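You operate a simulated robot arm through the tools that you are given. There is no shell and no other tool. Be economical: measure what you need, move in short steps, check, and stop when the job is done.

You run a simulated robot arm. Do the job below in one go: nothing can be reset, and whatever is moved stays where it is left.

## Task
Tune the yellow mouthpiece unit by its own knob to about 2.8 mbar and test it.
Fine: within 0.1 mbar on the display; power on, breathing knob at 1 for the test, then back to 0; the test must end OK.

The check looks at the end state, three seconds after you hand in, the way a careful person would. Anything else that was tipped, shoved, dropped, spilled or broken makes it a failure.

## Robot
A 7-joint arm with a two-finger gripper on a trunk, on a base that drives. Base frame: it is fixed to the floor where the robot stands at the start and does not move with it; the origin is under the middle of the robot, x ahead of it, y to its left, z up. Units: m, degrees, N and s.
With the tool pointing down near the work surface it reaches from about 0.1 to 0.74 m from the robot's upright axis, wherever it stands. Its first joint turns from -166.0 to 166.0 degrees. Places, roughly: black switch [2.1, 0.1, 1.4]; breathing knob [1.9, 0.1, 0.9]; clamp knob [2.5, 0.4, 0.9]; exhale knob [2, 0, 1.1]; green bleed valve [2.4, 0.4, 0.9]; input port [2.1, 0.1, 1.2]; main valve [1.9, -0.2, 1.5]; power switch [1.9, 0, 1]; supply knob [2.1, 0.2, 0.9]; teal mouthpiece unit, white mouthpiece unit, yello [2.25, 0.25, 0.75]; teal unit knob [2.4, 0.3, 0.7]; valve seat knob [2.3, 0.3, 0.9]; white unit knob [2.3, 0.2, 0.7]; yellow switch [2.1, 0.1, 1.3]; yellow unit knob [2.4, 0.2, 1.1]. Payload 2.45 kg.
The tool frame sits at the grasp point between the pads (the TCP): z along the fingers, y along the line on which they close. The tips reach 0.027 m beyond it. The gripper opens to 0.08 m. The gripper's body begins 0.054 m behind the TCP.
Orientation is told as [roll, pitch, yaw] about the base's x, y, z axes, in that order, counted from this pose: with the fingers straight down and closing along the base's y, the tool's x points along the base's -x, its y along +y and its z along -z.

## Interface
- The arm moves only by the tool apply_moves. Its argument "commands" is a list that holds one entry, the list of rows, each a list of 7 numbers: the shift along the tool's x, y, z in m, then the turn, a rotation vector about the tool's x, y, z in rad, then the opening, from 0 (shut) to 1 (fully open). In form: [[[tx, ty, tz, rx, ry, rz, jaw], ...]]. A call has 1 to 12 rows; each row shifts and turns the commanded pose from where the row before left it, along the tool's axes as they then stand. Rows are played at 5 a second. More than 0.05 m and 8.6 degrees between two rows, or a gripper value outside its range, and nothing of the call is played. A pose out of reach is approached as far as the arm can. The call stops where the force on the tool passes 40 N (or 10 N more than at its start, if that is more) or the arm is blocked; 0.2 s more then pass. The fingers move at their own pace (about 0.153 m/s each) and stop on an object; they squeeze with about 25 N. The grip force told is the motor's: it shows also when the fingers shut on nothing. Time passes only in rows, and 0.2 s behind the last, so rows that do not move let the fingers close. The reply holds the time, the measured pose of the TCP, the force on the tool along the base axes, the opening and the grip force, in the units named above and with some noise, with the torque about the TCP (base axes, N m) and any sound that the robot's microphone picked up, and new pictures: "pictures" is both (left out), scene, wrist or none.
- Cameras (640 x 400 px; columns grow to the right, rows downward): "scene" is now at [0.0684, 0.1441, 1.6566]; the picture's right is [0.04, -1.00, 0.00], its down [-0.51, -0.02, -0.86] and it looks along [0.86, 0.04, -0.51] (base axes); focal length 280 px, centre (320, 200). "wrist" rides on the gripper at [0.063, 0.012, -0.079] in the tool frame; the picture's right is [-0.19, 0.98, 0.00], its down [-0.72, -0.14, -0.68] and it looks along [-0.67, -0.13, 0.73] (tool axes); focal length 226 px, centre (320, 200). There is no depth. A picture from a camera that has moved, and an enlarged one, comes with that camera's place and axes in the base frame and with its lens. The place of the scene camera against the robot may be out by one fixed shift of up to 0.018 m in any direction.
- move_column(by): slides the trunk up (or, below 0, down) by that many m; the arm and the scene camera ride with it, the base frame stays. It gives what a move gives, with no picture.
- base_move(legs): drives the robot by 1 to 6 legs, each [ahead, turn to the left] in m and degrees, along the robot's own axes; the way and the turn of a leg run together, so that a leg with both is an arc; at most 1.5 m and 180 degrees a leg. The arm and the cameras ride along, it lands a little off, and it stops where it bumps. It gives what a move gives, and a new picture of the scene camera.
- pan_tilt(pan, tilt): turns the head with the scene camera to pan (to the left, within 120 degrees either way) and tilt (down, from -29 to 69), counted from straight ahead of the robot. It gives what a move gives, and a new picture of the scene camera.
- close_up(camera, box): a new picture of the part [left, top, right, bottom] of that camera's present view, enlarged. It takes no simulated time.
- job_done(): hands the job in; it is judged then, once.

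Go step by step. Nothing tells you exact positions but the pictures and the camera data: compare them with the known pose of the tool, close in by small moves and look again before you grip or let go. The budget is 120 turns and 260 pictures, counting those below and the enlarged ones. Unless the task says otherwise, let go and move clear before handing in, and close with one line.

The tools are called after "Request:" as a command line: name --argument value ..., lists and objects as JSON in quotes. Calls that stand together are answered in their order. apply_moves: Moves the arm, as the interface text tells. Its arguments: {"type":"object","properties":{"commands":{"type":"array","items":{"type":"array","items":{"type":"array","items":{"type":"number"}}}},"pictures":{"type":"string","enum":["both","scene","wrist","none"]}},"required":["commands"]} The other tools are called the same way: move_column (by) slides the trunk up or down; base_move (legs) drives the base; pan_tilt (pan, tilt) turns the head that bears the scene camera; close_up (camera, box) takes an enlarged picture of a part of a camera's view; job_done () hands the job in.

At the start:

```text
time: 0.0
tool_pos: [0.5291, 0.2211, 1.2459]
ee_rot: [0.0, 0.0, 0.0]
contact_force: [-0.6, 0.7, -0.4]
moment: [0.01, 0.01, -0.02]
width: 0.0799
grip_force: 0.0
trunk travel left (down, up): [-0.25, 0.29]
robot x, y, heading: [-0.005, 0.0013, 0.1]
head pan, tilt: [2.5, 30.7]
```

scene: 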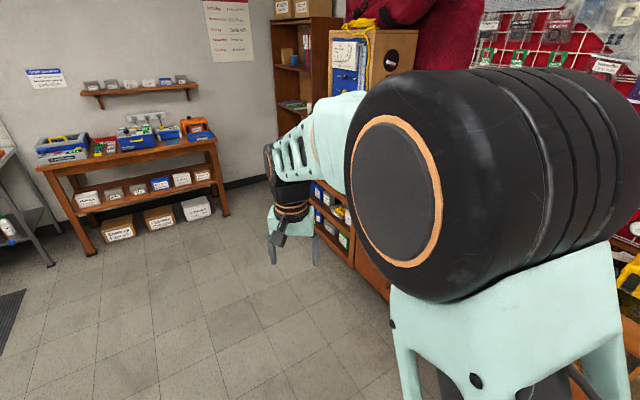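
wrist: 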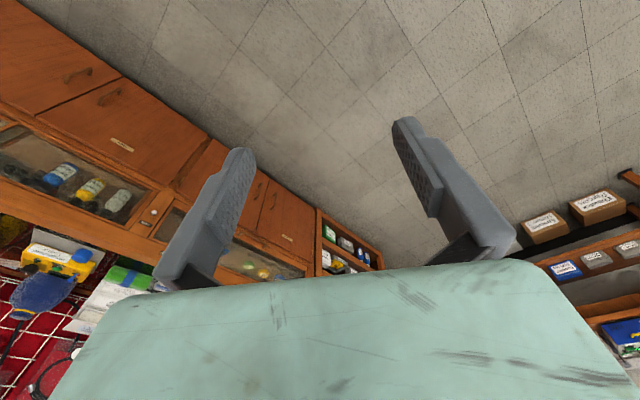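

The arm blocks the view straight ahead, where the listed places are. I'll pan and tilt the head to look for the test bench.

Request:
pan_tilt --pan 0 --tilt 10

Request:
pan_tilt --pan -40 --tilt 20

```text
time: 0.8
tool_pos: [0.5295, 0.2192, 1.2479]
ee_rot: [0.0, -0.1, 0.0]
contact_force: [0.1, 0.0, 0.5]
moment: [0.01, 0.0, 0.04]
width: 0.0798
grip_force: 0.0
trunk travel left (down, up): [-0.25, 0.29]
robot x, y, heading: [0.0019, 0.0021, 0.2]
head pan, tilt: [0.0, 10.0]
camera scene: at [0.0713, 0.1402, 1.69], right [0.0, -1.0, 0.0], down [-0.17, 0.0, -0.98], along [0.98, 0.0, -0.17], focal length 280 px, centre (320, 200)
```

scene: 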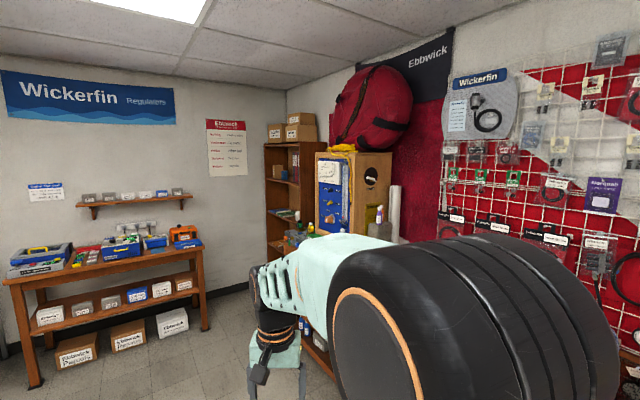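

```text
time: 1.9
tool_pos: [0.5287, 0.2198, 1.2457]
ee_rot: [0.0, 0.0, 0.0]
contact_force: [0.9, 0.4, 0.5]
moment: [-0.01, 0.01, -0.01]
width: 0.0801
grip_force: 0.1
trunk travel left (down, up): [-0.25, 0.29]
robot x, y, heading: [0.0009, 0.0011, 0.0]
head pan, tilt: [-40.0, 20.0]
camera scene: at [0.0497, 0.0804, 1.6738], right [-0.64, -0.77, 0.0], down [-0.26, 0.22, -0.94], along [0.72, -0.6, -0.34], focal length 280 px, centre (320, 200)
```

scene: 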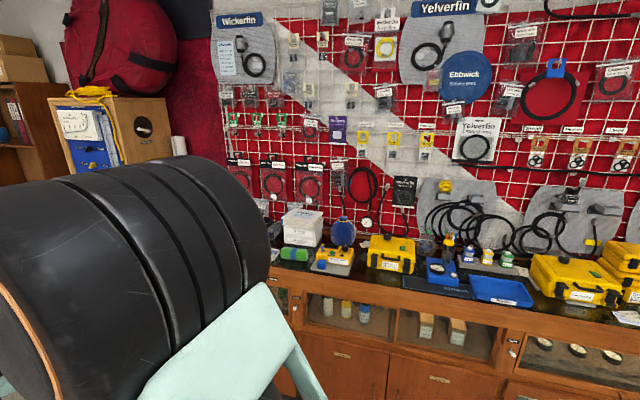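

A tall wooden box with a blue panel stands around x=2.1, y=0. It's probably the test bench, so I'll look closer.

Request:
pan_tilt --pan 0 --tilt 12

Request:
close_up --camera "scene" --box '[260, 130, 420, 230]'

```text
time: 3.0
tool_pos: [0.5286, 0.2195, 1.2471]
ee_rot: [0.0, 0.0, 0.0]
contact_force: [-1.0, -0.6, 0.6]
moment: [-0.01, 0.02, 0.0]
width: 0.0801
grip_force: 0.1
trunk travel left (down, up): [-0.25, 0.29]
robot x, y, heading: [0.0004, -0.0009, -0.1]
head pan, tilt: [0.0, 12.0]
camera scene: at [0.0716, 0.1401, 1.6868], right [0.0, -1.0, 0.0], down [-0.21, 0.0, -0.98], along [0.98, 0.0, -0.21], focal length 280 px, centre (320, 200)
```

scene: 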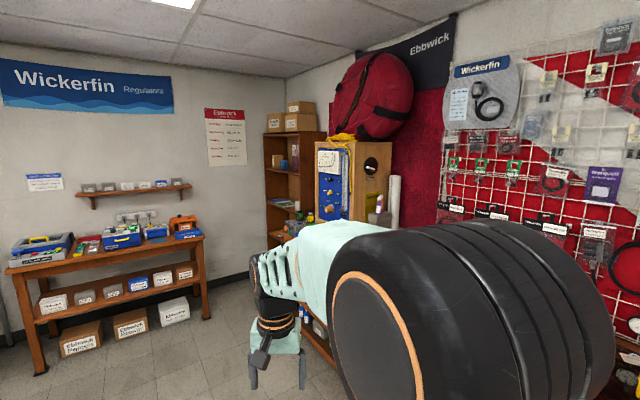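

```text
4.00 times, centred on (340, 180) of scene
camera zoom: at [0.0716, 0.1401, 1.6868], right [0.0, -1.0, 0.0], down [-0.21, 0.0, -0.98], along [0.98, 0.0, -0.21], focal length 1121 px, centre (240, 280)
```

zoom: 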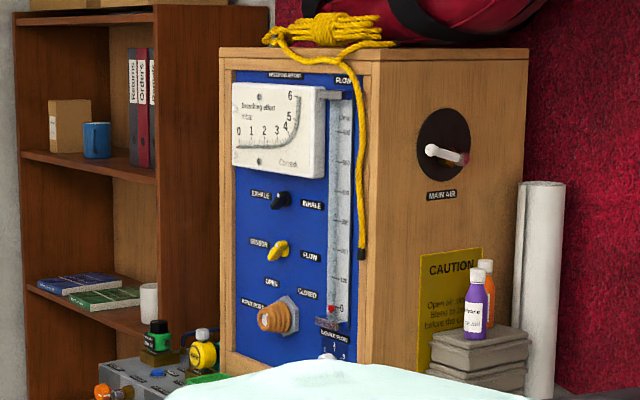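

The room is rotated about 34° against my frame: the counter runs along (0.83, 0.56), and the blue panel faces out along about (-0.56, 0.83). I'll drive ahead-left and look at the panel from its front side.

Request:
base_move --legs '[[0, 30], [1.2, 0]]'

Request:
pan_tilt --pan -50 --tilt 30

```text
time: 10.6
tool_pos: [1.4043, 1.0544, 1.2455]
ee_rot: [0.1, 0.0, 29.4]
contact_force: [0.0, 0.2, 0.8]
moment: [0.03, 0.03, -0.01]
width: 0.0799
grip_force: 0.0
trunk travel left (down, up): [-0.25, 0.29]
robot x, y, heading: [1.053, 0.6027, 29.4]
head pan, tilt: [0.0, 12.0]
camera scene: at [1.0442, 0.7602, 1.6868], right [0.49, -0.87, 0.0], down [-0.18, -0.1, -0.98], along [0.85, 0.48, -0.21], focal length 280 px, centre (320, 200)
```

scene: 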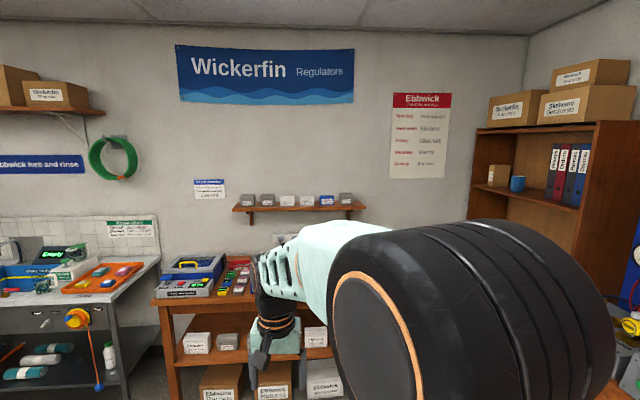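

```text
time: 11.8
tool_pos: [1.4027, 1.0537, 1.2466]
ee_rot: [0.0, 0.1, 29.4]
contact_force: [0.8, -0.6, -0.6]
moment: [0.0, 0.03, 0.02]
width: 0.0802
grip_force: 0.0
trunk travel left (down, up): [-0.25, 0.29]
robot x, y, heading: [1.0504, 0.6039, 29.2]
head pan, tilt: [-50.0, 30.0]
camera scene: at [1.0474, 0.6825, 1.6577], right [-0.35, -0.94, 0.0], down [-0.47, 0.18, -0.87], along [0.81, -0.3, -0.5], focal length 280 px, centre (320, 200)
```

scene: 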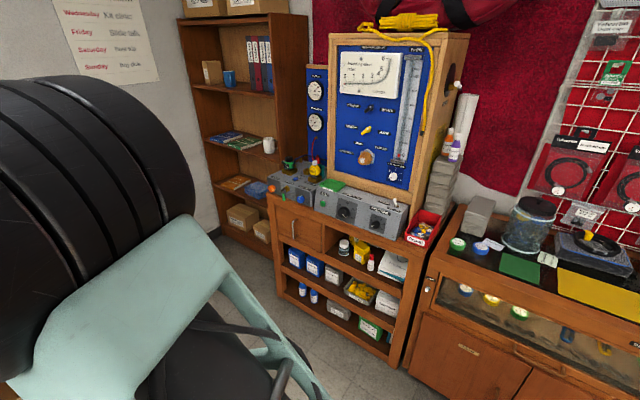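

The bench is clear from here. I'll enlarge it in three parts.

Request:
close_up --camera "scene" --box '[300, 30, 460, 130]'

Request:
close_up --camera "scene" --box '[260, 130, 460, 255]'

Request:
close_up --camera "scene" --box '[265, 220, 425, 320]'

```text
4.00 times, centred on (380, 80) of scene
camera zoom: at [1.0474, 0.6825, 1.6577], right [-0.35, -0.94, 0.0], down [-0.47, 0.18, -0.87], along [0.81, -0.3, -0.5], focal length 1121 px, centre (80, 680)
```

zoom: 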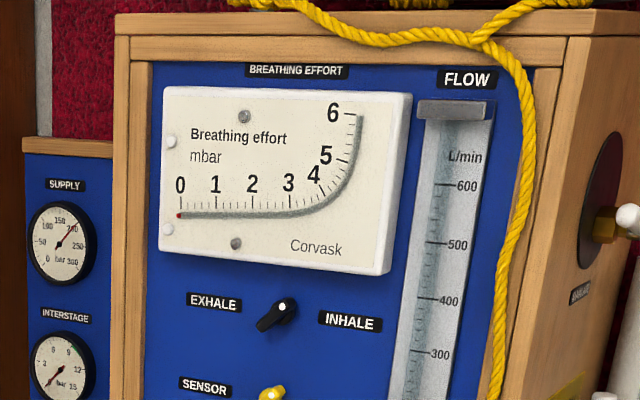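

```text
3.20 times, centred on (360, 192) of scene
camera zoom: at [1.0474, 0.6825, 1.6577], right [-0.35, -0.94, 0.0], down [-0.47, 0.18, -0.87], along [0.81, -0.3, -0.5], focal length 897 px, centre (192, 224)
```

zoom: 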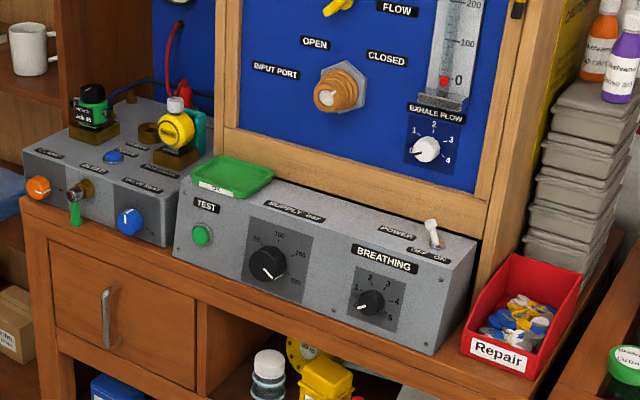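

```text
4.00 times, centred on (345, 270) of scene
camera zoom: at [1.0474, 0.6825, 1.6577], right [-0.35, -0.94, 0.0], down [-0.47, 0.18, -0.87], along [0.81, -0.3, -0.5], focal length 1121 px, centre (220, -80)
```

zoom: 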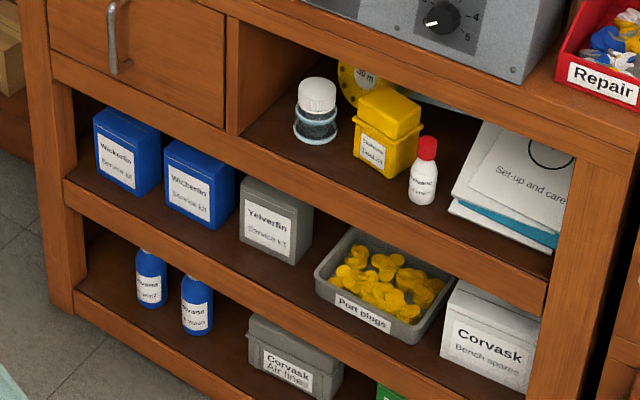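

The control box (TEST lamp, SUPPLY, BREATHING, POWER) is on the counter, with the grey clamp station to its left. I'll drive to in front of the panel and face it.

Request:
base_move --legs '[[0.5, 0], [0, -85]]'

Request:
pan_tilt --pan 0 --tilt 30

```text
time: 18.4
tool_pos: [1.9668, 0.5372, 1.2467]
ee_rot: [0.1, 0.1, -55.1]
contact_force: [0.4, -0.5, -0.5]
moment: [0.04, -0.01, 0.01]
width: 0.08
grip_force: 0.0
trunk travel left (down, up): [-0.25, 0.29]
robot x, y, heading: [1.4836, 0.8465, -55.1]
head pan, tilt: [-50.0, 30.0]
camera scene: at [1.5615, 0.8546, 1.6577], right [-0.97, 0.26, 0.0], down [0.13, 0.48, -0.87], along [-0.23, -0.84, -0.5], focal length 280 px, centre (320, 200)
```

scene: 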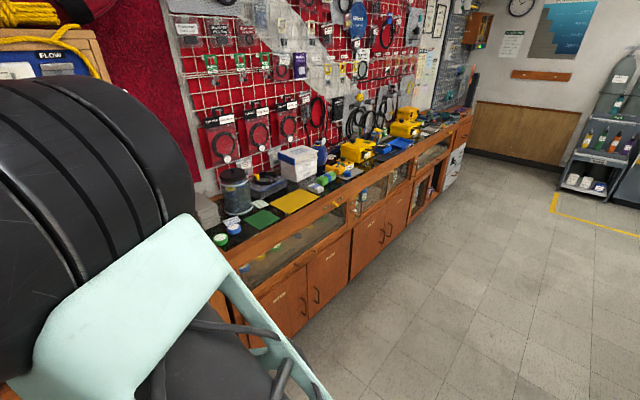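

```text
time: 19.6
tool_pos: [1.9662, 0.5379, 1.2456]
ee_rot: [0.0, 0.0, -55.1]
contact_force: [0.0, 0.5, 0.7]
moment: [0.01, -0.01, -0.04]
width: 0.0797
grip_force: 0.0
trunk travel left (down, up): [-0.25, 0.29]
robot x, y, heading: [1.4815, 0.8439, -55.1]
head pan, tilt: [0.0, 30.0]
camera scene: at [1.6368, 0.8677, 1.6577], right [-0.82, -0.57, 0.0], down [-0.29, 0.41, -0.87], along [0.49, -0.71, -0.5], focal length 280 px, centre (320, 200)
```

scene: 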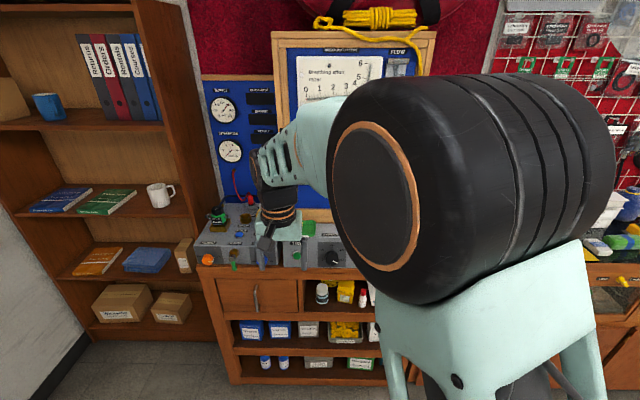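

The arm hides part of the view. I'll enlarge what I can see of the station and the shelf.

Request:
close_up --camera "scene" --box '[190, 70, 350, 170]'

Request:
close_up --camera "scene" --box '[190, 180, 350, 280]'

Request:
close_up --camera "scene" --box '[220, 270, 380, 370]'

```text
4.00 times, centred on (270, 120) of scene
camera zoom: at [1.6368, 0.8677, 1.6577], right [-0.82, -0.57, 0.0], down [-0.29, 0.41, -0.87], along [0.49, -0.71, -0.5], focal length 1121 px, centre (520, 520)
```

zoom: 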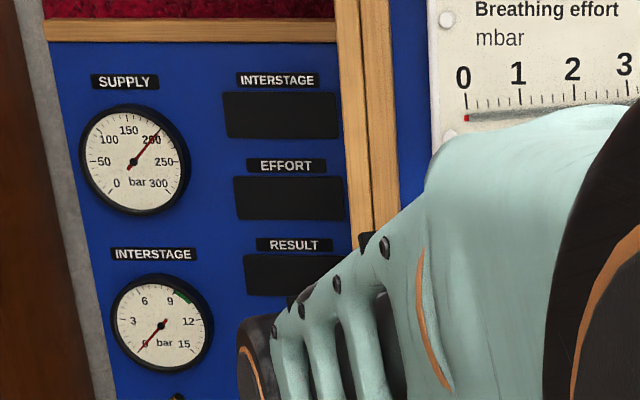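

```text
4.00 times, centred on (270, 230) of scene
camera zoom: at [1.6368, 0.8677, 1.6577], right [-0.82, -0.57, 0.0], down [-0.29, 0.41, -0.87], along [0.49, -0.71, -0.5], focal length 1121 px, centre (520, 80)
```

zoom: 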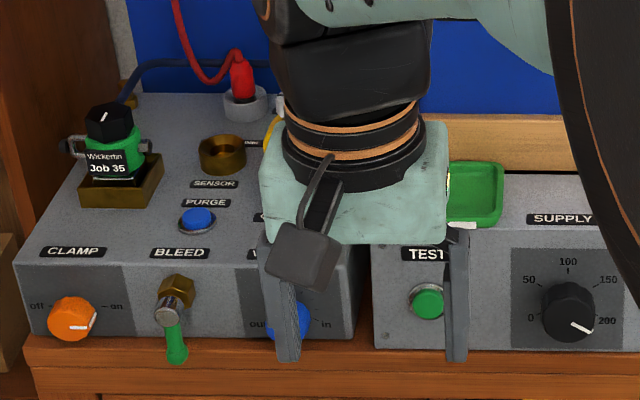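

```text
4.00 times, centred on (300, 320) of scene
camera zoom: at [1.6368, 0.8677, 1.6577], right [-0.82, -0.57, 0.0], down [-0.29, 0.41, -0.87], along [0.49, -0.71, -0.5], focal length 1121 px, centre (400, -280)
```

zoom: 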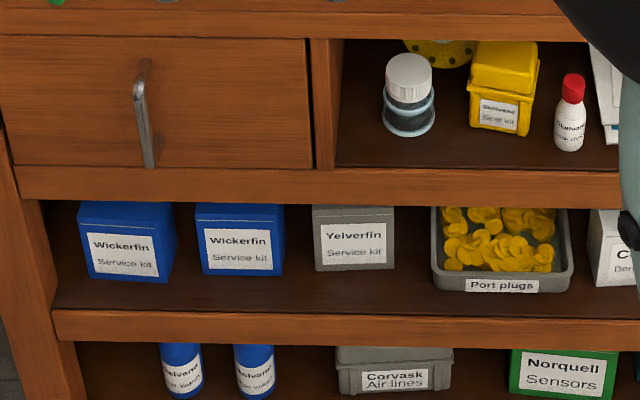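

The left panel has digital INTERSTAGE, EFFORT and RESULT displays. The yellow unit seems to be on the clamp station behind my gripper, and the drawer probably holds the other units. I'll turn right so the arm swings clear, then look left.

Request:
base_move --legs '[[0, -50]]'

Request:
pan_tilt --pan 55 --tilt 30

```text
time: 22.3
tool_pos: [1.5599, 0.2773, 1.2467]
ee_rot: [0.0, 0.0, -105.0]
contact_force: [0.1, 0.6, -0.4]
moment: [0.01, 0.0, -0.04]
width: 0.0798
grip_force: 0.1
trunk travel left (down, up): [-0.25, 0.29]
robot x, y, heading: [1.484, 0.8442, -105.2]
head pan, tilt: [0.0, 30.0]
camera scene: at [1.5983, 0.7409, 1.6577], right [-0.97, 0.26, 0.0], down [0.13, 0.48, -0.87], along [-0.22, -0.84, -0.5], focal length 280 px, centre (320, 200)
```

scene: 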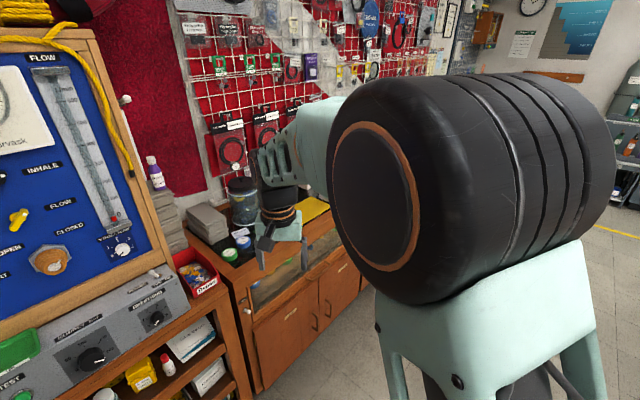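

```text
time: 23.6
tool_pos: [1.5612, 0.2786, 1.247]
ee_rot: [0.0, -0.1, -104.9]
contact_force: [0.0, -0.7, -0.1]
moment: [-0.04, 0.0, 0.01]
width: 0.0799
grip_force: 0.1
trunk travel left (down, up): [-0.25, 0.29]
robot x, y, heading: [1.4818, 0.8424, -105.1]
head pan, tilt: [55.0, 30.0]
camera scene: at [1.6799, 0.759, 1.6577], right [-0.77, -0.64, 0.0], down [-0.32, 0.38, -0.87], along [0.56, -0.66, -0.5], focal length 280 px, centre (320, 200)
```

scene: 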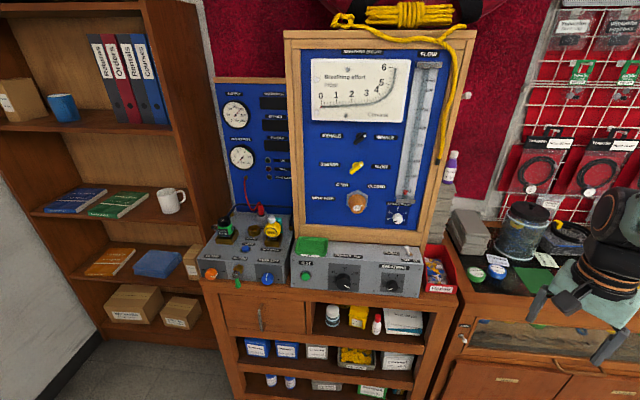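

Perfect: a full, unobstructed view. Now close-ups of each part.

Request:
close_up --camera "scene" --box '[195, 200, 323, 280]'

Request:
close_up --camera "scene" --box '[205, 80, 333, 160]'

Request:
close_up --camera "scene" --box '[300, 120, 428, 200]'

Request:
close_up --camera "scene" --box '[300, 215, 428, 295]'

```text
5.00 times, centred on (259, 240) of scene
camera zoom: at [1.6799, 0.759, 1.6577], right [-0.77, -0.64, 0.0], down [-0.32, 0.38, -0.87], along [0.56, -0.66, -0.5], focal length 1402 px, centre (625, 0)
```

zoom: 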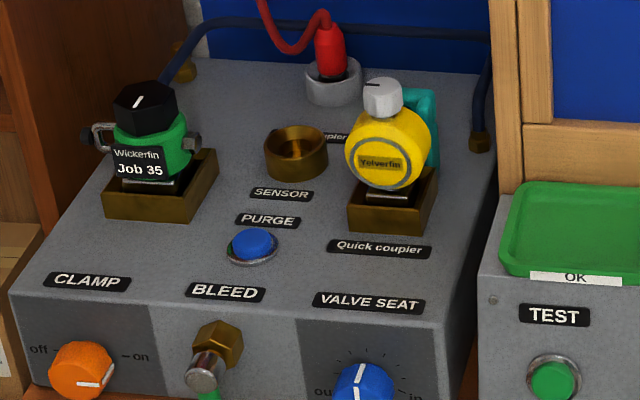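

```text
5.00 times, centred on (269, 120) of scene
camera zoom: at [1.6799, 0.759, 1.6577], right [-0.77, -0.64, 0.0], down [-0.32, 0.38, -0.87], along [0.56, -0.66, -0.5], focal length 1402 px, centre (575, 600)
```

zoom: 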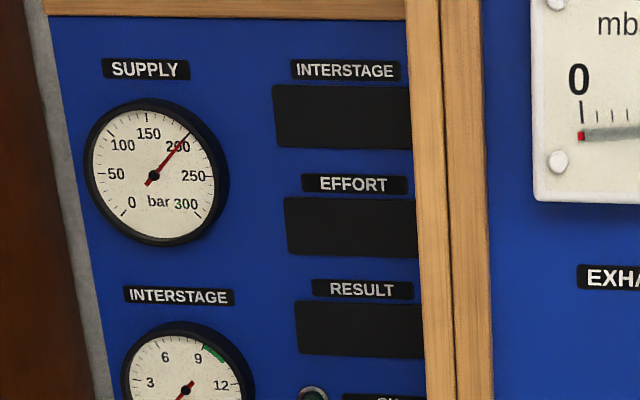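

```text
5.00 times, centred on (364, 160) of scene
camera zoom: at [1.6799, 0.759, 1.6577], right [-0.77, -0.64, 0.0], down [-0.32, 0.38, -0.87], along [0.56, -0.66, -0.5], focal length 1402 px, centre (100, 400)
```

zoom: 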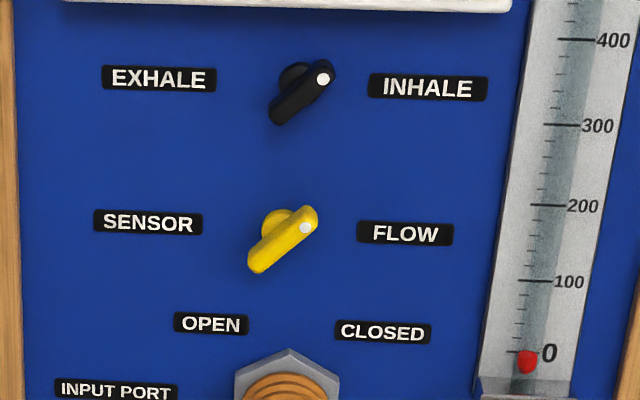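

```text
5.00 times, centred on (364, 255) of scene
camera zoom: at [1.6799, 0.759, 1.6577], right [-0.77, -0.64, 0.0], down [-0.32, 0.38, -0.87], along [0.56, -0.66, -0.5], focal length 1402 px, centre (100, -75)
```

zoom: 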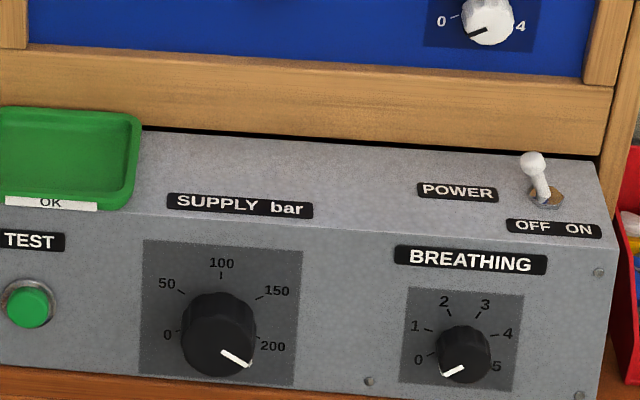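

The yellow Yelverfin unit is already on the quick coupler, with its white knob on top. I'll check the lamps under RESULT and the hose before acting.

Request:
close_up --camera "scene" --box '[222, 130, 302, 180]'

Request:
close_up --camera "scene" --box '[225, 180, 305, 230]'

Request:
close_up --camera "scene" --box '[195, 250, 355, 350]'

```text
8.00 times, centred on (262, 155) of scene
camera zoom: at [1.6799, 0.759, 1.6577], right [-0.77, -0.64, 0.0], down [-0.32, 0.38, -0.87], along [0.56, -0.66, -0.5], focal length 2243 px, centre (784, 560)
```

zoom: 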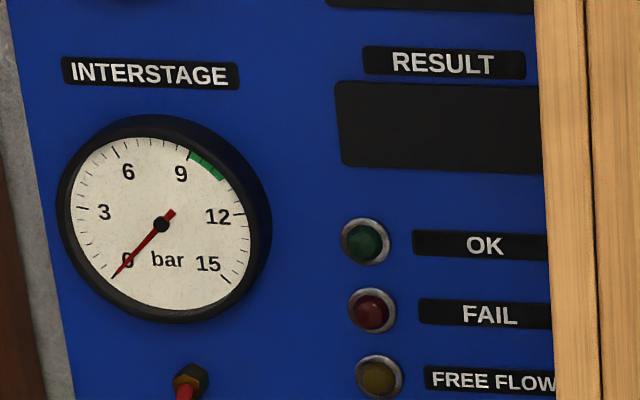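

```text
8.00 times, centred on (265, 205) of scene
camera zoom: at [1.6799, 0.759, 1.6577], right [-0.77, -0.64, 0.0], down [-0.32, 0.38, -0.87], along [0.56, -0.66, -0.5], focal length 2243 px, centre (760, 160)
```

zoom: 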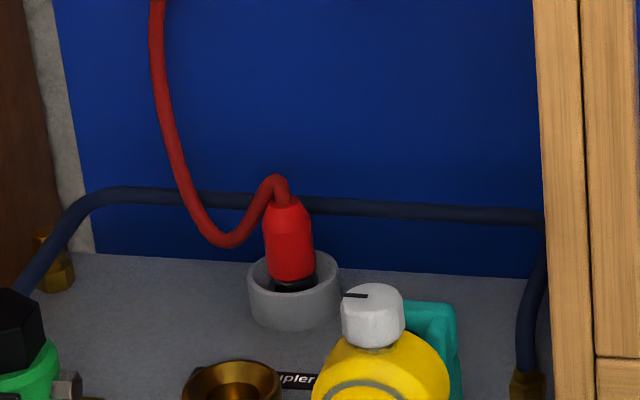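

```text
4.00 times, centred on (275, 300) of scene
camera zoom: at [1.6799, 0.759, 1.6577], right [-0.77, -0.64, 0.0], down [-0.32, 0.38, -0.87], along [0.56, -0.66, -0.5], focal length 1121 px, centre (500, -200)
```

zoom: 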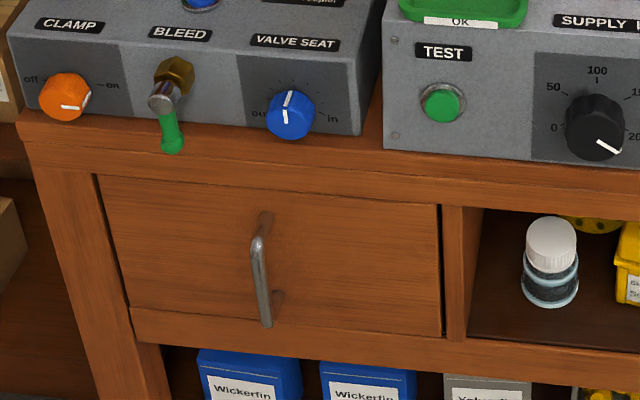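

The red hose is the analog interstage line, parked in its holder. First I need power on and a reading. I'll retract the arm and drive closer to the bench.

Request:
apply_moves --commands '[[[0.05, 0, 0, 0, 0, 0, 1], [0.05, 0, 0, 0, 0, 0, 1], [0.05, 0, 0, 0, 0, 0, 0.5], [0.04, 0, 0, 0, 0, 0, 0]]]' --pictures "none"

Request:
base_move --legs '[[0, 50], [0.33, 0], [0, -35]]'

Request:
pan_tilt --pan 40 --tilt 40

```text
time: 24.8
tool_pos: [1.6035, 0.4571, 1.1908]
ee_rot: [-3.6, 7.5, -106.0]
contact_force: [1.1, -0.6, 0.0]
moment: [0.02, 0.0, -0.03]
width: 0.0
grip_force: 24.9
trunk travel left (down, up): [-0.25, 0.29]
robot x, y, heading: [1.4836, 0.8421, -104.9]
head pan, tilt: [55.0, 30.0]
stopped in row 4: the arm was blocked; the commanded pose is now the measured one
```

```text
time: 30.9
tool_pos: [1.8883, 0.2314, 1.1903]
ee_rot: [-3.7, 7.6, -91.1]
contact_force: [0.7, -0.4, -0.2]
moment: [-0.03, -0.01, 0.01]
width: 0.0001
grip_force: 25.1
trunk travel left (down, up): [-0.25, 0.29]
robot x, y, heading: [1.672, 0.5757, -90.1]
head pan, tilt: [55.0, 30.0]
camera scene: at [1.8852, 0.5428, 1.6578], right [-0.56, -0.83, 0.0], down [-0.41, 0.28, -0.87], along [0.72, -0.48, -0.5], focal length 280 px, centre (320, 200)
```

scene: 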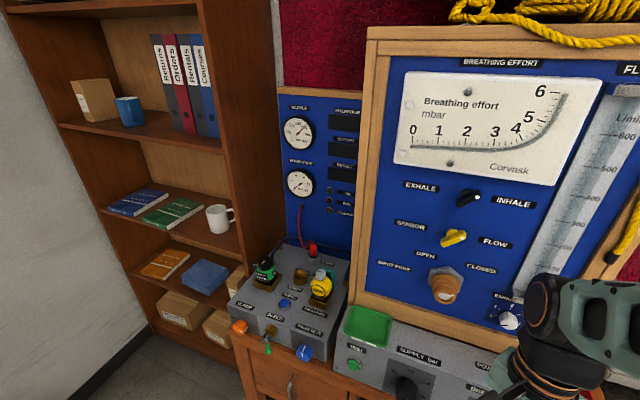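

```text
time: 31.7
tool_pos: [1.888, 0.2321, 1.1898]
ee_rot: [-3.6, 7.8, -91.1]
contact_force: [0.1, 0.3, -0.1]
moment: [0.0, 0.01, -0.02]
width: 0.0
grip_force: 25.1
trunk travel left (down, up): [-0.25, 0.29]
robot x, y, heading: [1.6726, 0.5767, -90.3]
head pan, tilt: [40.0, 40.0]
camera scene: at [1.883, 0.5462, 1.6464], right [-0.54, -0.84, 0.0], down [-0.51, 0.33, -0.8], along [0.67, -0.43, -0.61], focal length 280 px, centre (320, 200)
```

scene: 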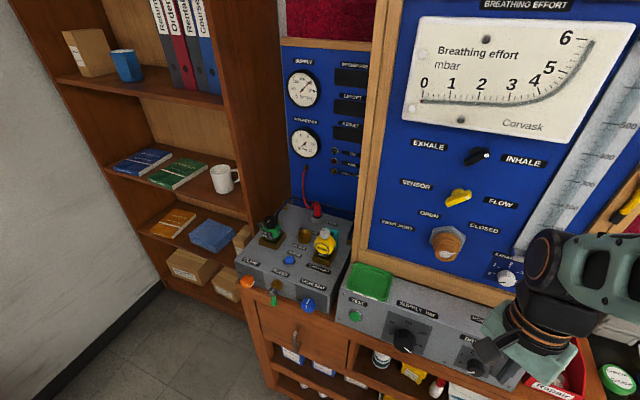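

From here I have a fine view. I'll straighten the tool to the bench (yaw -55) and start tilting it to approach the power toggle from the front and above.

Request:
apply_moves --commands '[[[-0.034, 0.005, 0.005, -0.032, -0.068, 0, 0], [-0.034, 0.005, 0.005, -0.032, -0.068, 0, 0], [-0.03, 0.005, 0.005, 0, 0, -0.1, 0], [0, 0, 0, 0, 0, -0.13, 0], [0, 0, 0, 0, 0, -0.13, 0], [0, 0, 0, 0, 0, -0.13, 0], [0, 0, 0, 0, 0, -0.13, 0], [0, 0, 0, 0, -0.14, 0, 0], [0, 0, 0, 0, -0.14, 0, 0], [0, 0, 0, 0, -0.14, 0, 0], [0, 0, 0, 0, -0.14, 0, 0], [0, 0, 0, 0, -0.14, 0, 0]]]' --pictures "wrist"

Request:
pan_tilt --pan 20 --tilt 42

```text
time: 34.3
tool_pos: [1.9, 0.1343, 1.1696]
ee_rot: [-0.1, -40.4, -55.4]
contact_force: [0.0, -1.0, 0.9]
moment: [0.0, 0.02, -0.02]
width: 0.0001
grip_force: 24.8
trunk travel left (down, up): [-0.25, 0.29]
robot x, y, heading: [1.6739, 0.5775, -90.2]
head pan, tilt: [40.0, 40.0]
camera wrist: at [1.8553, 0.2238, 1.1884], right [0.89, 0.44, 0.12], down [-0.06, -0.17, 0.98], along [0.45, -0.88, -0.12], focal length 226 px, centre (320, 200)
```

wrist: 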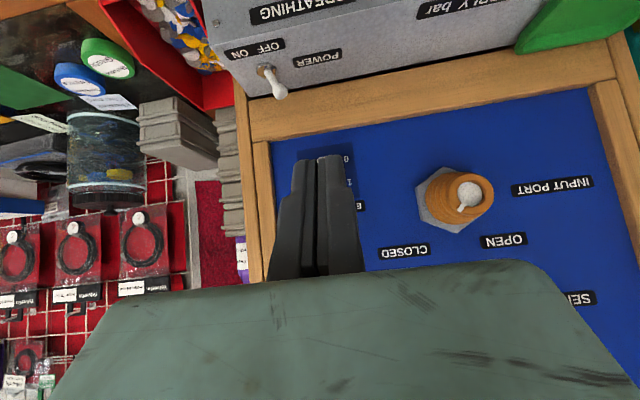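

```text
time: 35.1
tool_pos: [1.9016, 0.1351, 1.1687]
ee_rot: [-0.1, -40.1, -55.3]
contact_force: [0.2, -0.8, -0.6]
moment: [0.01, 0.02, -0.02]
width: 0.0
grip_force: 25.2
trunk travel left (down, up): [-0.25, 0.29]
robot x, y, heading: [1.6713, 0.5724, -90.5]
head pan, tilt: [20.0, 42.0]
camera scene: at [1.8384, 0.5145, 1.6394], right [-0.94, -0.34, 0.0], down [-0.23, 0.63, -0.74], along [0.25, -0.7, -0.67], focal length 280 px, centre (320, 200)
```

scene: 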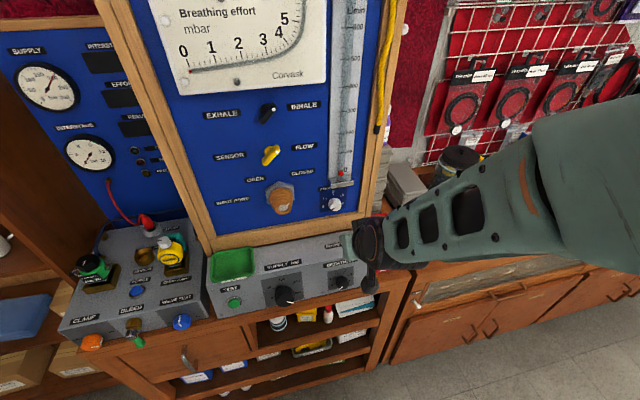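

The toggle ball is seen leaning to OFF. By triangulation it's at about (1.95, -0.04, 1.01). I'll advance most of the way along the finger direction and look again.

Request:
apply_moves --commands '[[[-0.003, 0.0, 0.03, 0, 0, 0, 0], [-0.003, 0.0, 0.03, 0, 0, 0, 0], [-0.004, 0.0, 0.03, 0, 0, 0, 0], [0, 0.0, 0.03, 0, 0, 0, 0]]]' --pictures "both"

```text
time: 36.1
tool_pos: [1.9489, 0.0636, 1.0827]
ee_rot: [0.0, -40.3, -55.3]
contact_force: [0.1, -0.9, -1.2]
moment: [0.01, -0.04, -0.02]
width: 0.0
grip_force: 24.9
trunk travel left (down, up): [-0.25, 0.29]
robot x, y, heading: [1.6746, 0.5717, -90.3]
head pan, tilt: [20.0, 42.0]
camera scene: at [1.8388, 0.5136, 1.6392], right [-0.94, -0.34, 0.0], down [-0.23, 0.63, -0.74], along [0.25, -0.7, -0.67], focal length 280 px, centre (320, 200)
camera wrist: at [1.9044, 0.1536, 1.1029], right [0.89, 0.44, 0.12], down [-0.05, -0.17, 0.98], along [0.45, -0.88, -0.13], focal length 226 px, centre (320, 200)
```

scene: 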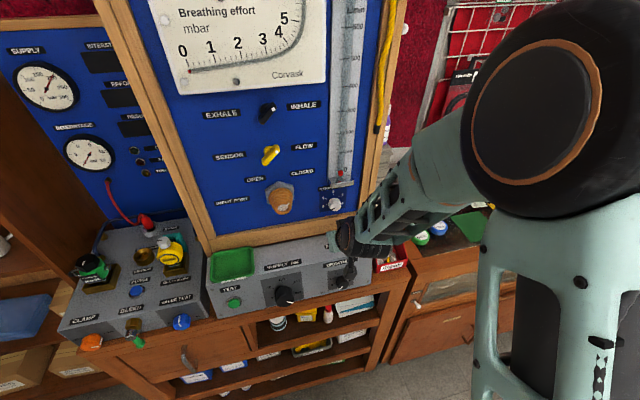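
wrist: 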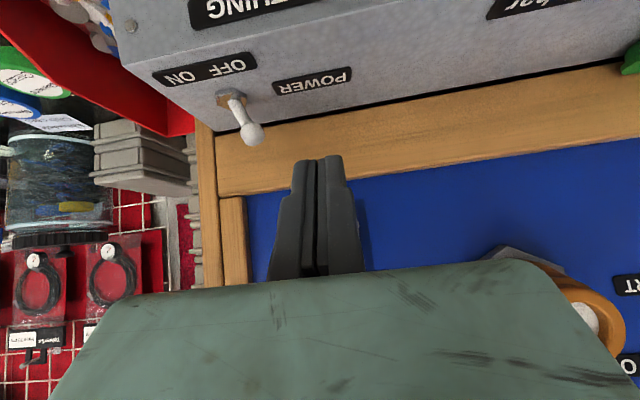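

The ball is now at about (1.93, 0.015, 1.04), some 4 cm to the -u side of the tips. I'll lower the tips to its height, then push sideways towards ON.

Request:
apply_moves --commands '[[[0.002, 0, 0.015, 0, 0, 0, 0], [0.002, 0, 0.014, 0, 0, 0, 0], [0, -0.015, 0, 0, 0, 0, 0], [0, -0.01, 0, 0, 0, 0, 0], [0, -0.01, 0, 0, 0, 0, 0], [0, -0.01, 0, 0, 0, 0, 0]]]' --pictures "wrist"

```text
time: 37.5
tool_pos: [1.9206, 0.0262, 1.058]
ee_rot: [0.1, -40.3, -55.3]
contact_force: [-0.1, 0.2, -0.5]
moment: [0.0, 0.03, -0.03]
width: 0.0
grip_force: 25.2
trunk travel left (down, up): [-0.25, 0.29]
robot x, y, heading: [1.6725, 0.5745, -90.2]
head pan, tilt: [20.0, 42.0]
camera wrist: at [1.8762, 0.1152, 1.0785], right [0.89, 0.44, 0.13], down [-0.06, -0.17, 0.98], along [0.45, -0.88, -0.13], focal length 226 px, centre (320, 200)
```

wrist: 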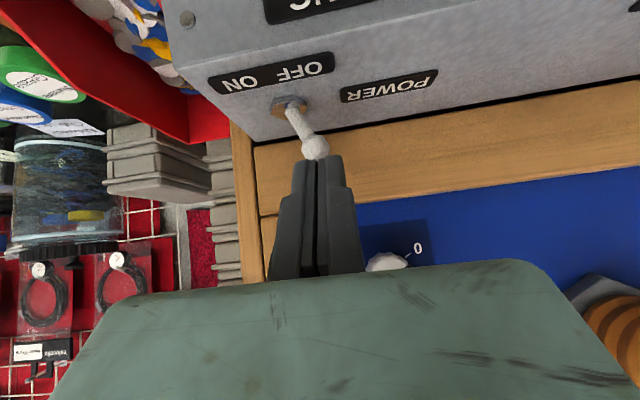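

The tips ended up just in front of the ball; it's about 2 cm further in. I'll back off to +u, go deeper and push again.

Request:
apply_moves --commands '[[[0, 0.018, 0, 0, 0, 0, 0], [0, 0.017, 0, 0, 0, 0, 0], [-0.007, 0, 0.015, 0, 0, 0, 0], [-0.007, 0, 0.013, 0, 0, 0, 0], [0, -0.01, 0, 0, 0, 0, 0], [0, -0.01, 0, 0, 0, 0, 0], [0, -0.01, 0, 0, 0, 0, 0], [0, -0.01, 0, 0, 0, 0, 0]]]' --pictures "wrist"

```text
time: 39.3
tool_pos: [1.9332, -0.0012, 1.0465]
ee_rot: [0.1, -40.3, -55.3]
contact_force: [0.7, 0.4, 0.3]
moment: [0.03, 0.0, 0.01]
width: 0.0
grip_force: 24.9
trunk travel left (down, up): [-0.25, 0.29]
robot x, y, heading: [1.6743, 0.5741, -90.5]
head pan, tilt: [20.0, 42.0]
camera wrist: at [1.8888, 0.0885, 1.0661], right [0.89, 0.44, 0.12], down [-0.06, -0.17, 0.98], along [0.45, -0.88, -0.13], focal length 226 px, centre (320, 200)
```

wrist: 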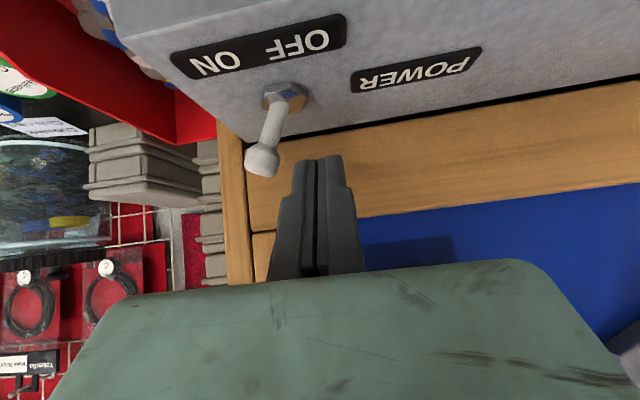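

The toggle has flipped to ON. I'll check the displays.

Request:
close_up --camera "scene" --box '[0, 30, 192, 180]'

Request:
close_up --camera "scene" --box '[192, 220, 352, 320]'

```text
2.67 times, centred on (96, 105) of scene
camera zoom: at [1.8384, 0.5147, 1.6394], right [-0.94, -0.34, 0.0], down [-0.23, 0.63, -0.74], along [0.25, -0.7, -0.67], focal length 748 px, centre (917, 453)
```

zoom: 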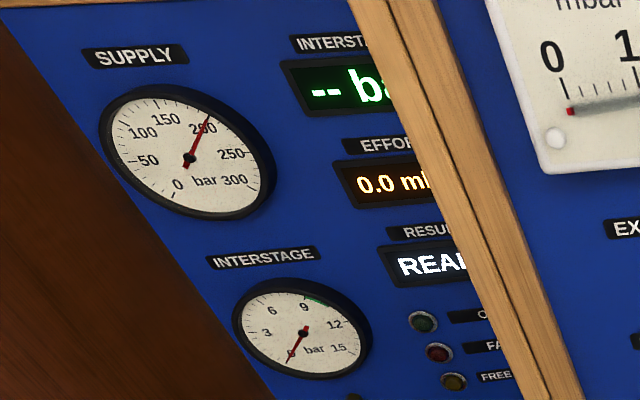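

```text
4.00 times, centred on (272, 270) of scene
camera zoom: at [1.8384, 0.5147, 1.6394], right [-0.94, -0.34, 0.0], down [-0.23, 0.63, -0.74], along [0.25, -0.7, -0.67], focal length 1121 px, centre (512, -80)
```

zoom: 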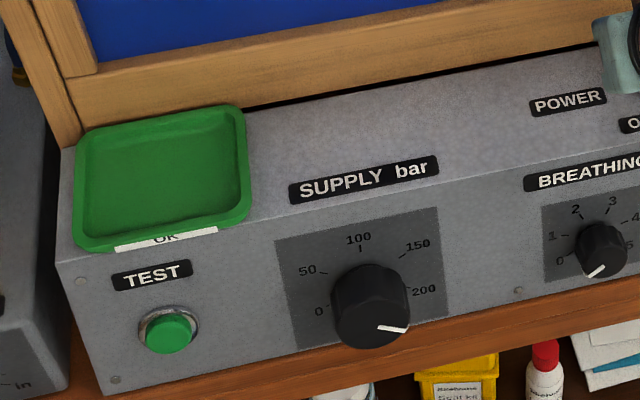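

READY, EFFORT 0.0, INTERSTAGE "--". TEST is a green push button. Next is the breathing knob: I'll back out, level the tool and look at it from the front.

Request:
apply_moves --commands '[[[0.031, 0.01, -0.026, 0, 0, 0, 0], [0.031, 0.01, -0.026, 0, 0, 0, 0], [0.031, 0.01, -0.026, 0, 0, 0, 0], [0.031, 0.01, -0.026, 0, 0, 0, 0.5], [0.031, 0.01, -0.026, 0, 0, 0, 0.8], [0, 0, 0, 0, -0.14, 0, 0.8], [0, 0, 0, 0, -0.14, 0, 0.8], [0, 0, 0, 0, -0.14, 0, 0.8], [0, 0, 0, 0, -0.14, 0, 0.8], [0.03, 0, 0, 0, 0, 0, 0.8], [0.03, 0, 0, 0, 0, 0, 0.8]]]' --pictures "both"

```text
time: 41.7
tool_pos: [1.8757, 0.1435, 0.9809]
ee_rot: [0.0, -72.4, -55.3]
contact_force: [0.9, -0.8, -0.1]
moment: [-0.02, 0.02, 0.03]
width: 0.0639
grip_force: 0.0
out of reach, approached as far as the arm can: row 5, 6, 7, 8
trunk travel left (down, up): [-0.25, 0.29]
robot x, y, heading: [1.6718, 0.5754, -90.3]
head pan, tilt: [20.0, 42.0]
camera scene: at [1.8384, 0.5141, 1.6393], right [-0.94, -0.34, 0.0], down [-0.23, 0.63, -0.74], along [0.25, -0.7, -0.67], focal length 280 px, centre (320, 200)
camera wrist: at [1.8333, 0.2287, 0.9446], right [0.84, 0.51, 0.18], down [-0.36, 0.28, 0.89], along [0.4, -0.81, 0.42], focal length 226 px, centre (320, 200)
```

scene: 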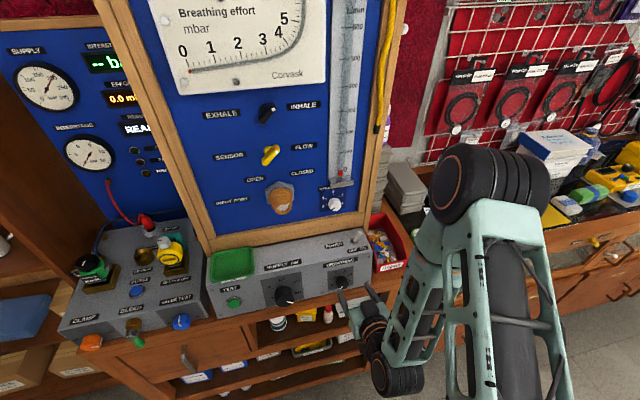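
wrist: 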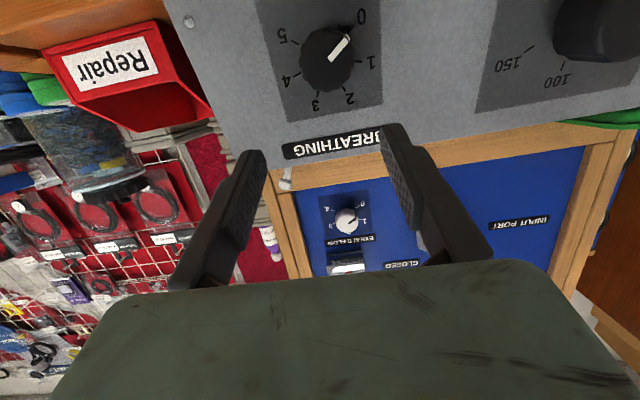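

The BREATHING knob (pointer at 0) is in view, and the front face leans back about 17°, so the tool axis already matches it. I estimate the knob at (1.93, 0.083, 0.925) and will line up halfway.

Request:
apply_moves --commands '[[[0.015, 0.005, 0.01, 0, 0, 0, 0.8], [0.014, 0.0055, 0.02, 0, 0, 0, 0.8], [0, 0, 0.02, 0, 0, 0, 0.8]]]' --pictures "both"

```text
time: 42.5
tool_pos: [1.9076, 0.1175, 0.9359]
ee_rot: [-0.1, -72.4, -55.2]
contact_force: [0.3, -0.2, -0.1]
moment: [0.01, 0.0, -0.06]
width: 0.0638
grip_force: 0.1
trunk travel left (down, up): [-0.25, 0.29]
robot x, y, heading: [1.6712, 0.5742, -90.6]
head pan, tilt: [20.0, 42.0]
camera scene: at [1.8384, 0.5144, 1.6394], right [-0.94, -0.34, 0.0], down [-0.23, 0.63, -0.74], along [0.25, -0.7, -0.67], focal length 280 px, centre (320, 200)
camera wrist: at [1.8655, 0.203, 0.9016], right [0.84, 0.51, 0.18], down [-0.36, 0.28, 0.89], along [0.4, -0.81, 0.42], focal length 226 px, centre (320, 200)
```

scene: 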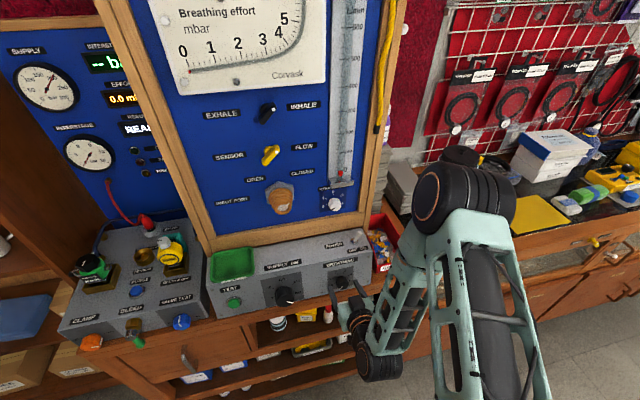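
wrist: 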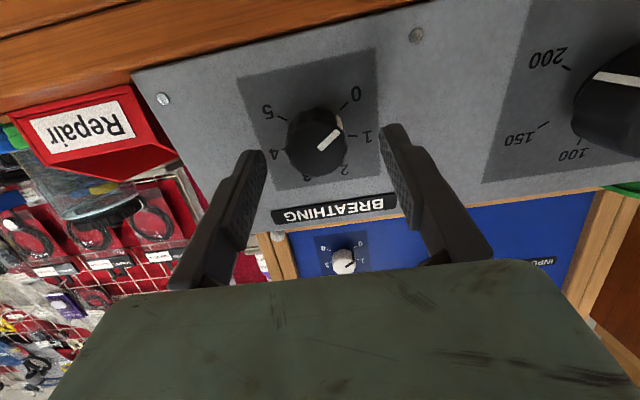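

The knob is centred between the fingers. I'll advance and close on it.

Request:
apply_moves --commands '[[[-0.002, 0, 0.015, 0, 0, 0, 0.8], [-0.001, 0, 0.015, 0, 0, 0, 0.8]]]' --pictures "wrist"

```text
time: 43.2
tool_pos: [1.9164, 0.0964, 0.9325]
ee_rot: [-0.8, -72.3, -55.1]
contact_force: [-18.0, 20.9, 20.2]
moment: [-0.89, 0.32, -0.83]
width: 0.0531
grip_force: 0.1
trunk travel left (down, up): [-0.25, 0.29]
robot x, y, heading: [1.6757, 0.5759, -90.5]
head pan, tilt: [20.0, 42.0]
stopped in row 2: the force on the tool passed its limit at 47 N (the readings are from after the stop); the commanded pose is now the measured one
camera wrist: at [1.875, 0.1818, 0.8972], right [0.85, 0.5, 0.18], down [-0.36, 0.28, 0.89], along [0.4, -0.82, 0.41], focal length 226 px, centre (320, 200)
```

wrist: 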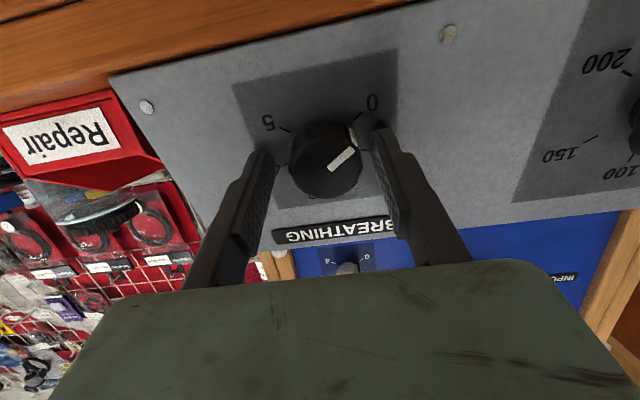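

The tips touched the face plate. I'll back off slightly and close on the knob.

Request:
apply_moves --commands '[[[0, 0, -0.007, 0, 0, 0, 0.7], [0, 0, 0, 0, 0, 0, 0.4], [0, 0, 0, 0, 0, 0, 0.2], [0, 0, 0, 0, 0, 0, 0.2]]]' --pictures "wrist"

```text
time: 44.2
tool_pos: [1.9171, 0.1005, 0.9317]
ee_rot: [-0.5, -71.9, -55.3]
contact_force: [12.1, -1.3, -15.5]
moment: [-0.36, -0.19, -0.35]
width: 0.0354
grip_force: 45.0
trunk travel left (down, up): [-0.25, 0.29]
robot x, y, heading: [1.6714, 0.5733, -90.4]
head pan, tilt: [20.0, 42.0]
camera wrist: at [1.8759, 0.1852, 0.8958], right [0.84, 0.5, 0.18], down [-0.35, 0.27, 0.89], along [0.4, -0.82, 0.41], focal length 226 px, centre (320, 200)
```

wrist: 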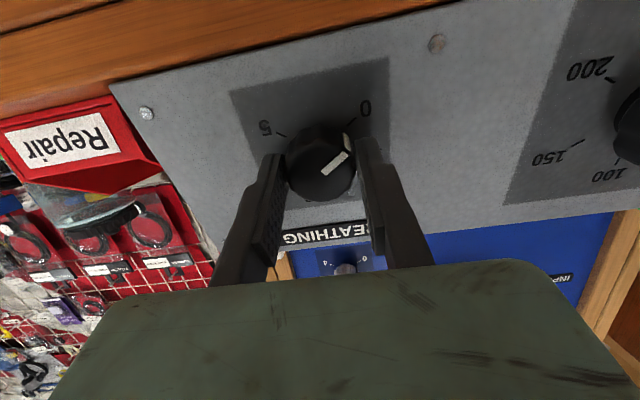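

The knob is gripped at 35 mm. I'll turn it clockwise about 50° towards 1.

Request:
apply_moves --commands '[[[0, 0, 0, 0, 0, 0.145, 0.2], [0, 0, 0, 0, 0, 0.145, 0.2], [0, 0, 0, 0, 0, 0.145, 0.2], [0, 0, 0, 0, 0, 0.145, 0.2], [0, 0, 0, 0, 0, 0.145, 0.2], [0, 0, 0, 0, 0, 0.145, 0.2], [0, 0, 0, 0, 0, 0, 0.2]]]' --pictures "both"

```text
time: 45.8
tool_pos: [1.9165, 0.0994, 0.9324]
ee_rot: [66.8, -37.9, -131.1]
contact_force: [8.1, 10.0, -13.6]
moment: [-0.03, -0.36, 1.32]
width: 0.0361
grip_force: 45.5
trunk travel left (down, up): [-0.25, 0.29]
robot x, y, heading: [1.6747, 0.5735, -90.1]
head pan, tilt: [20.0, 42.0]
camera scene: at [1.8395, 0.5145, 1.6392], right [-0.94, -0.34, 0.0], down [-0.23, 0.63, -0.74], along [0.25, -0.7, -0.67], focal length 280 px, centre (320, 200)
camera wrist: at [1.9172, 0.2024, 0.927], right [0.55, 0.05, 0.83], down [-0.83, 0.09, 0.55], along [-0.04, -1.0, 0.09], focal length 226 px, centre (320, 200)
```

scene: 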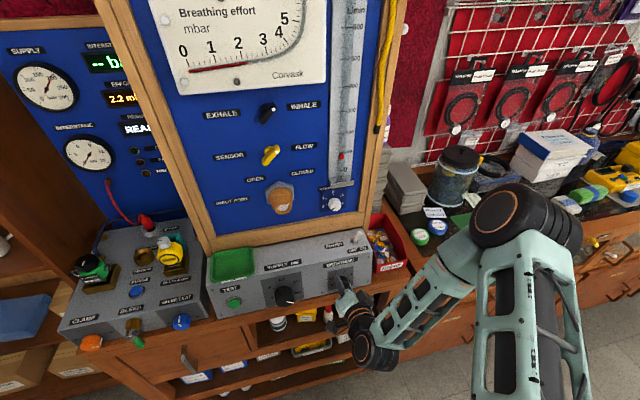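
wrist: 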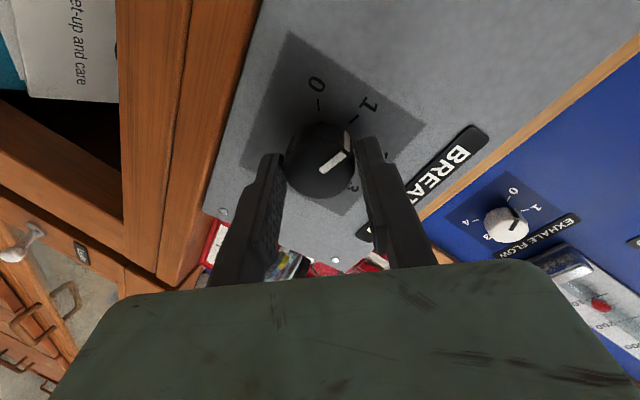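

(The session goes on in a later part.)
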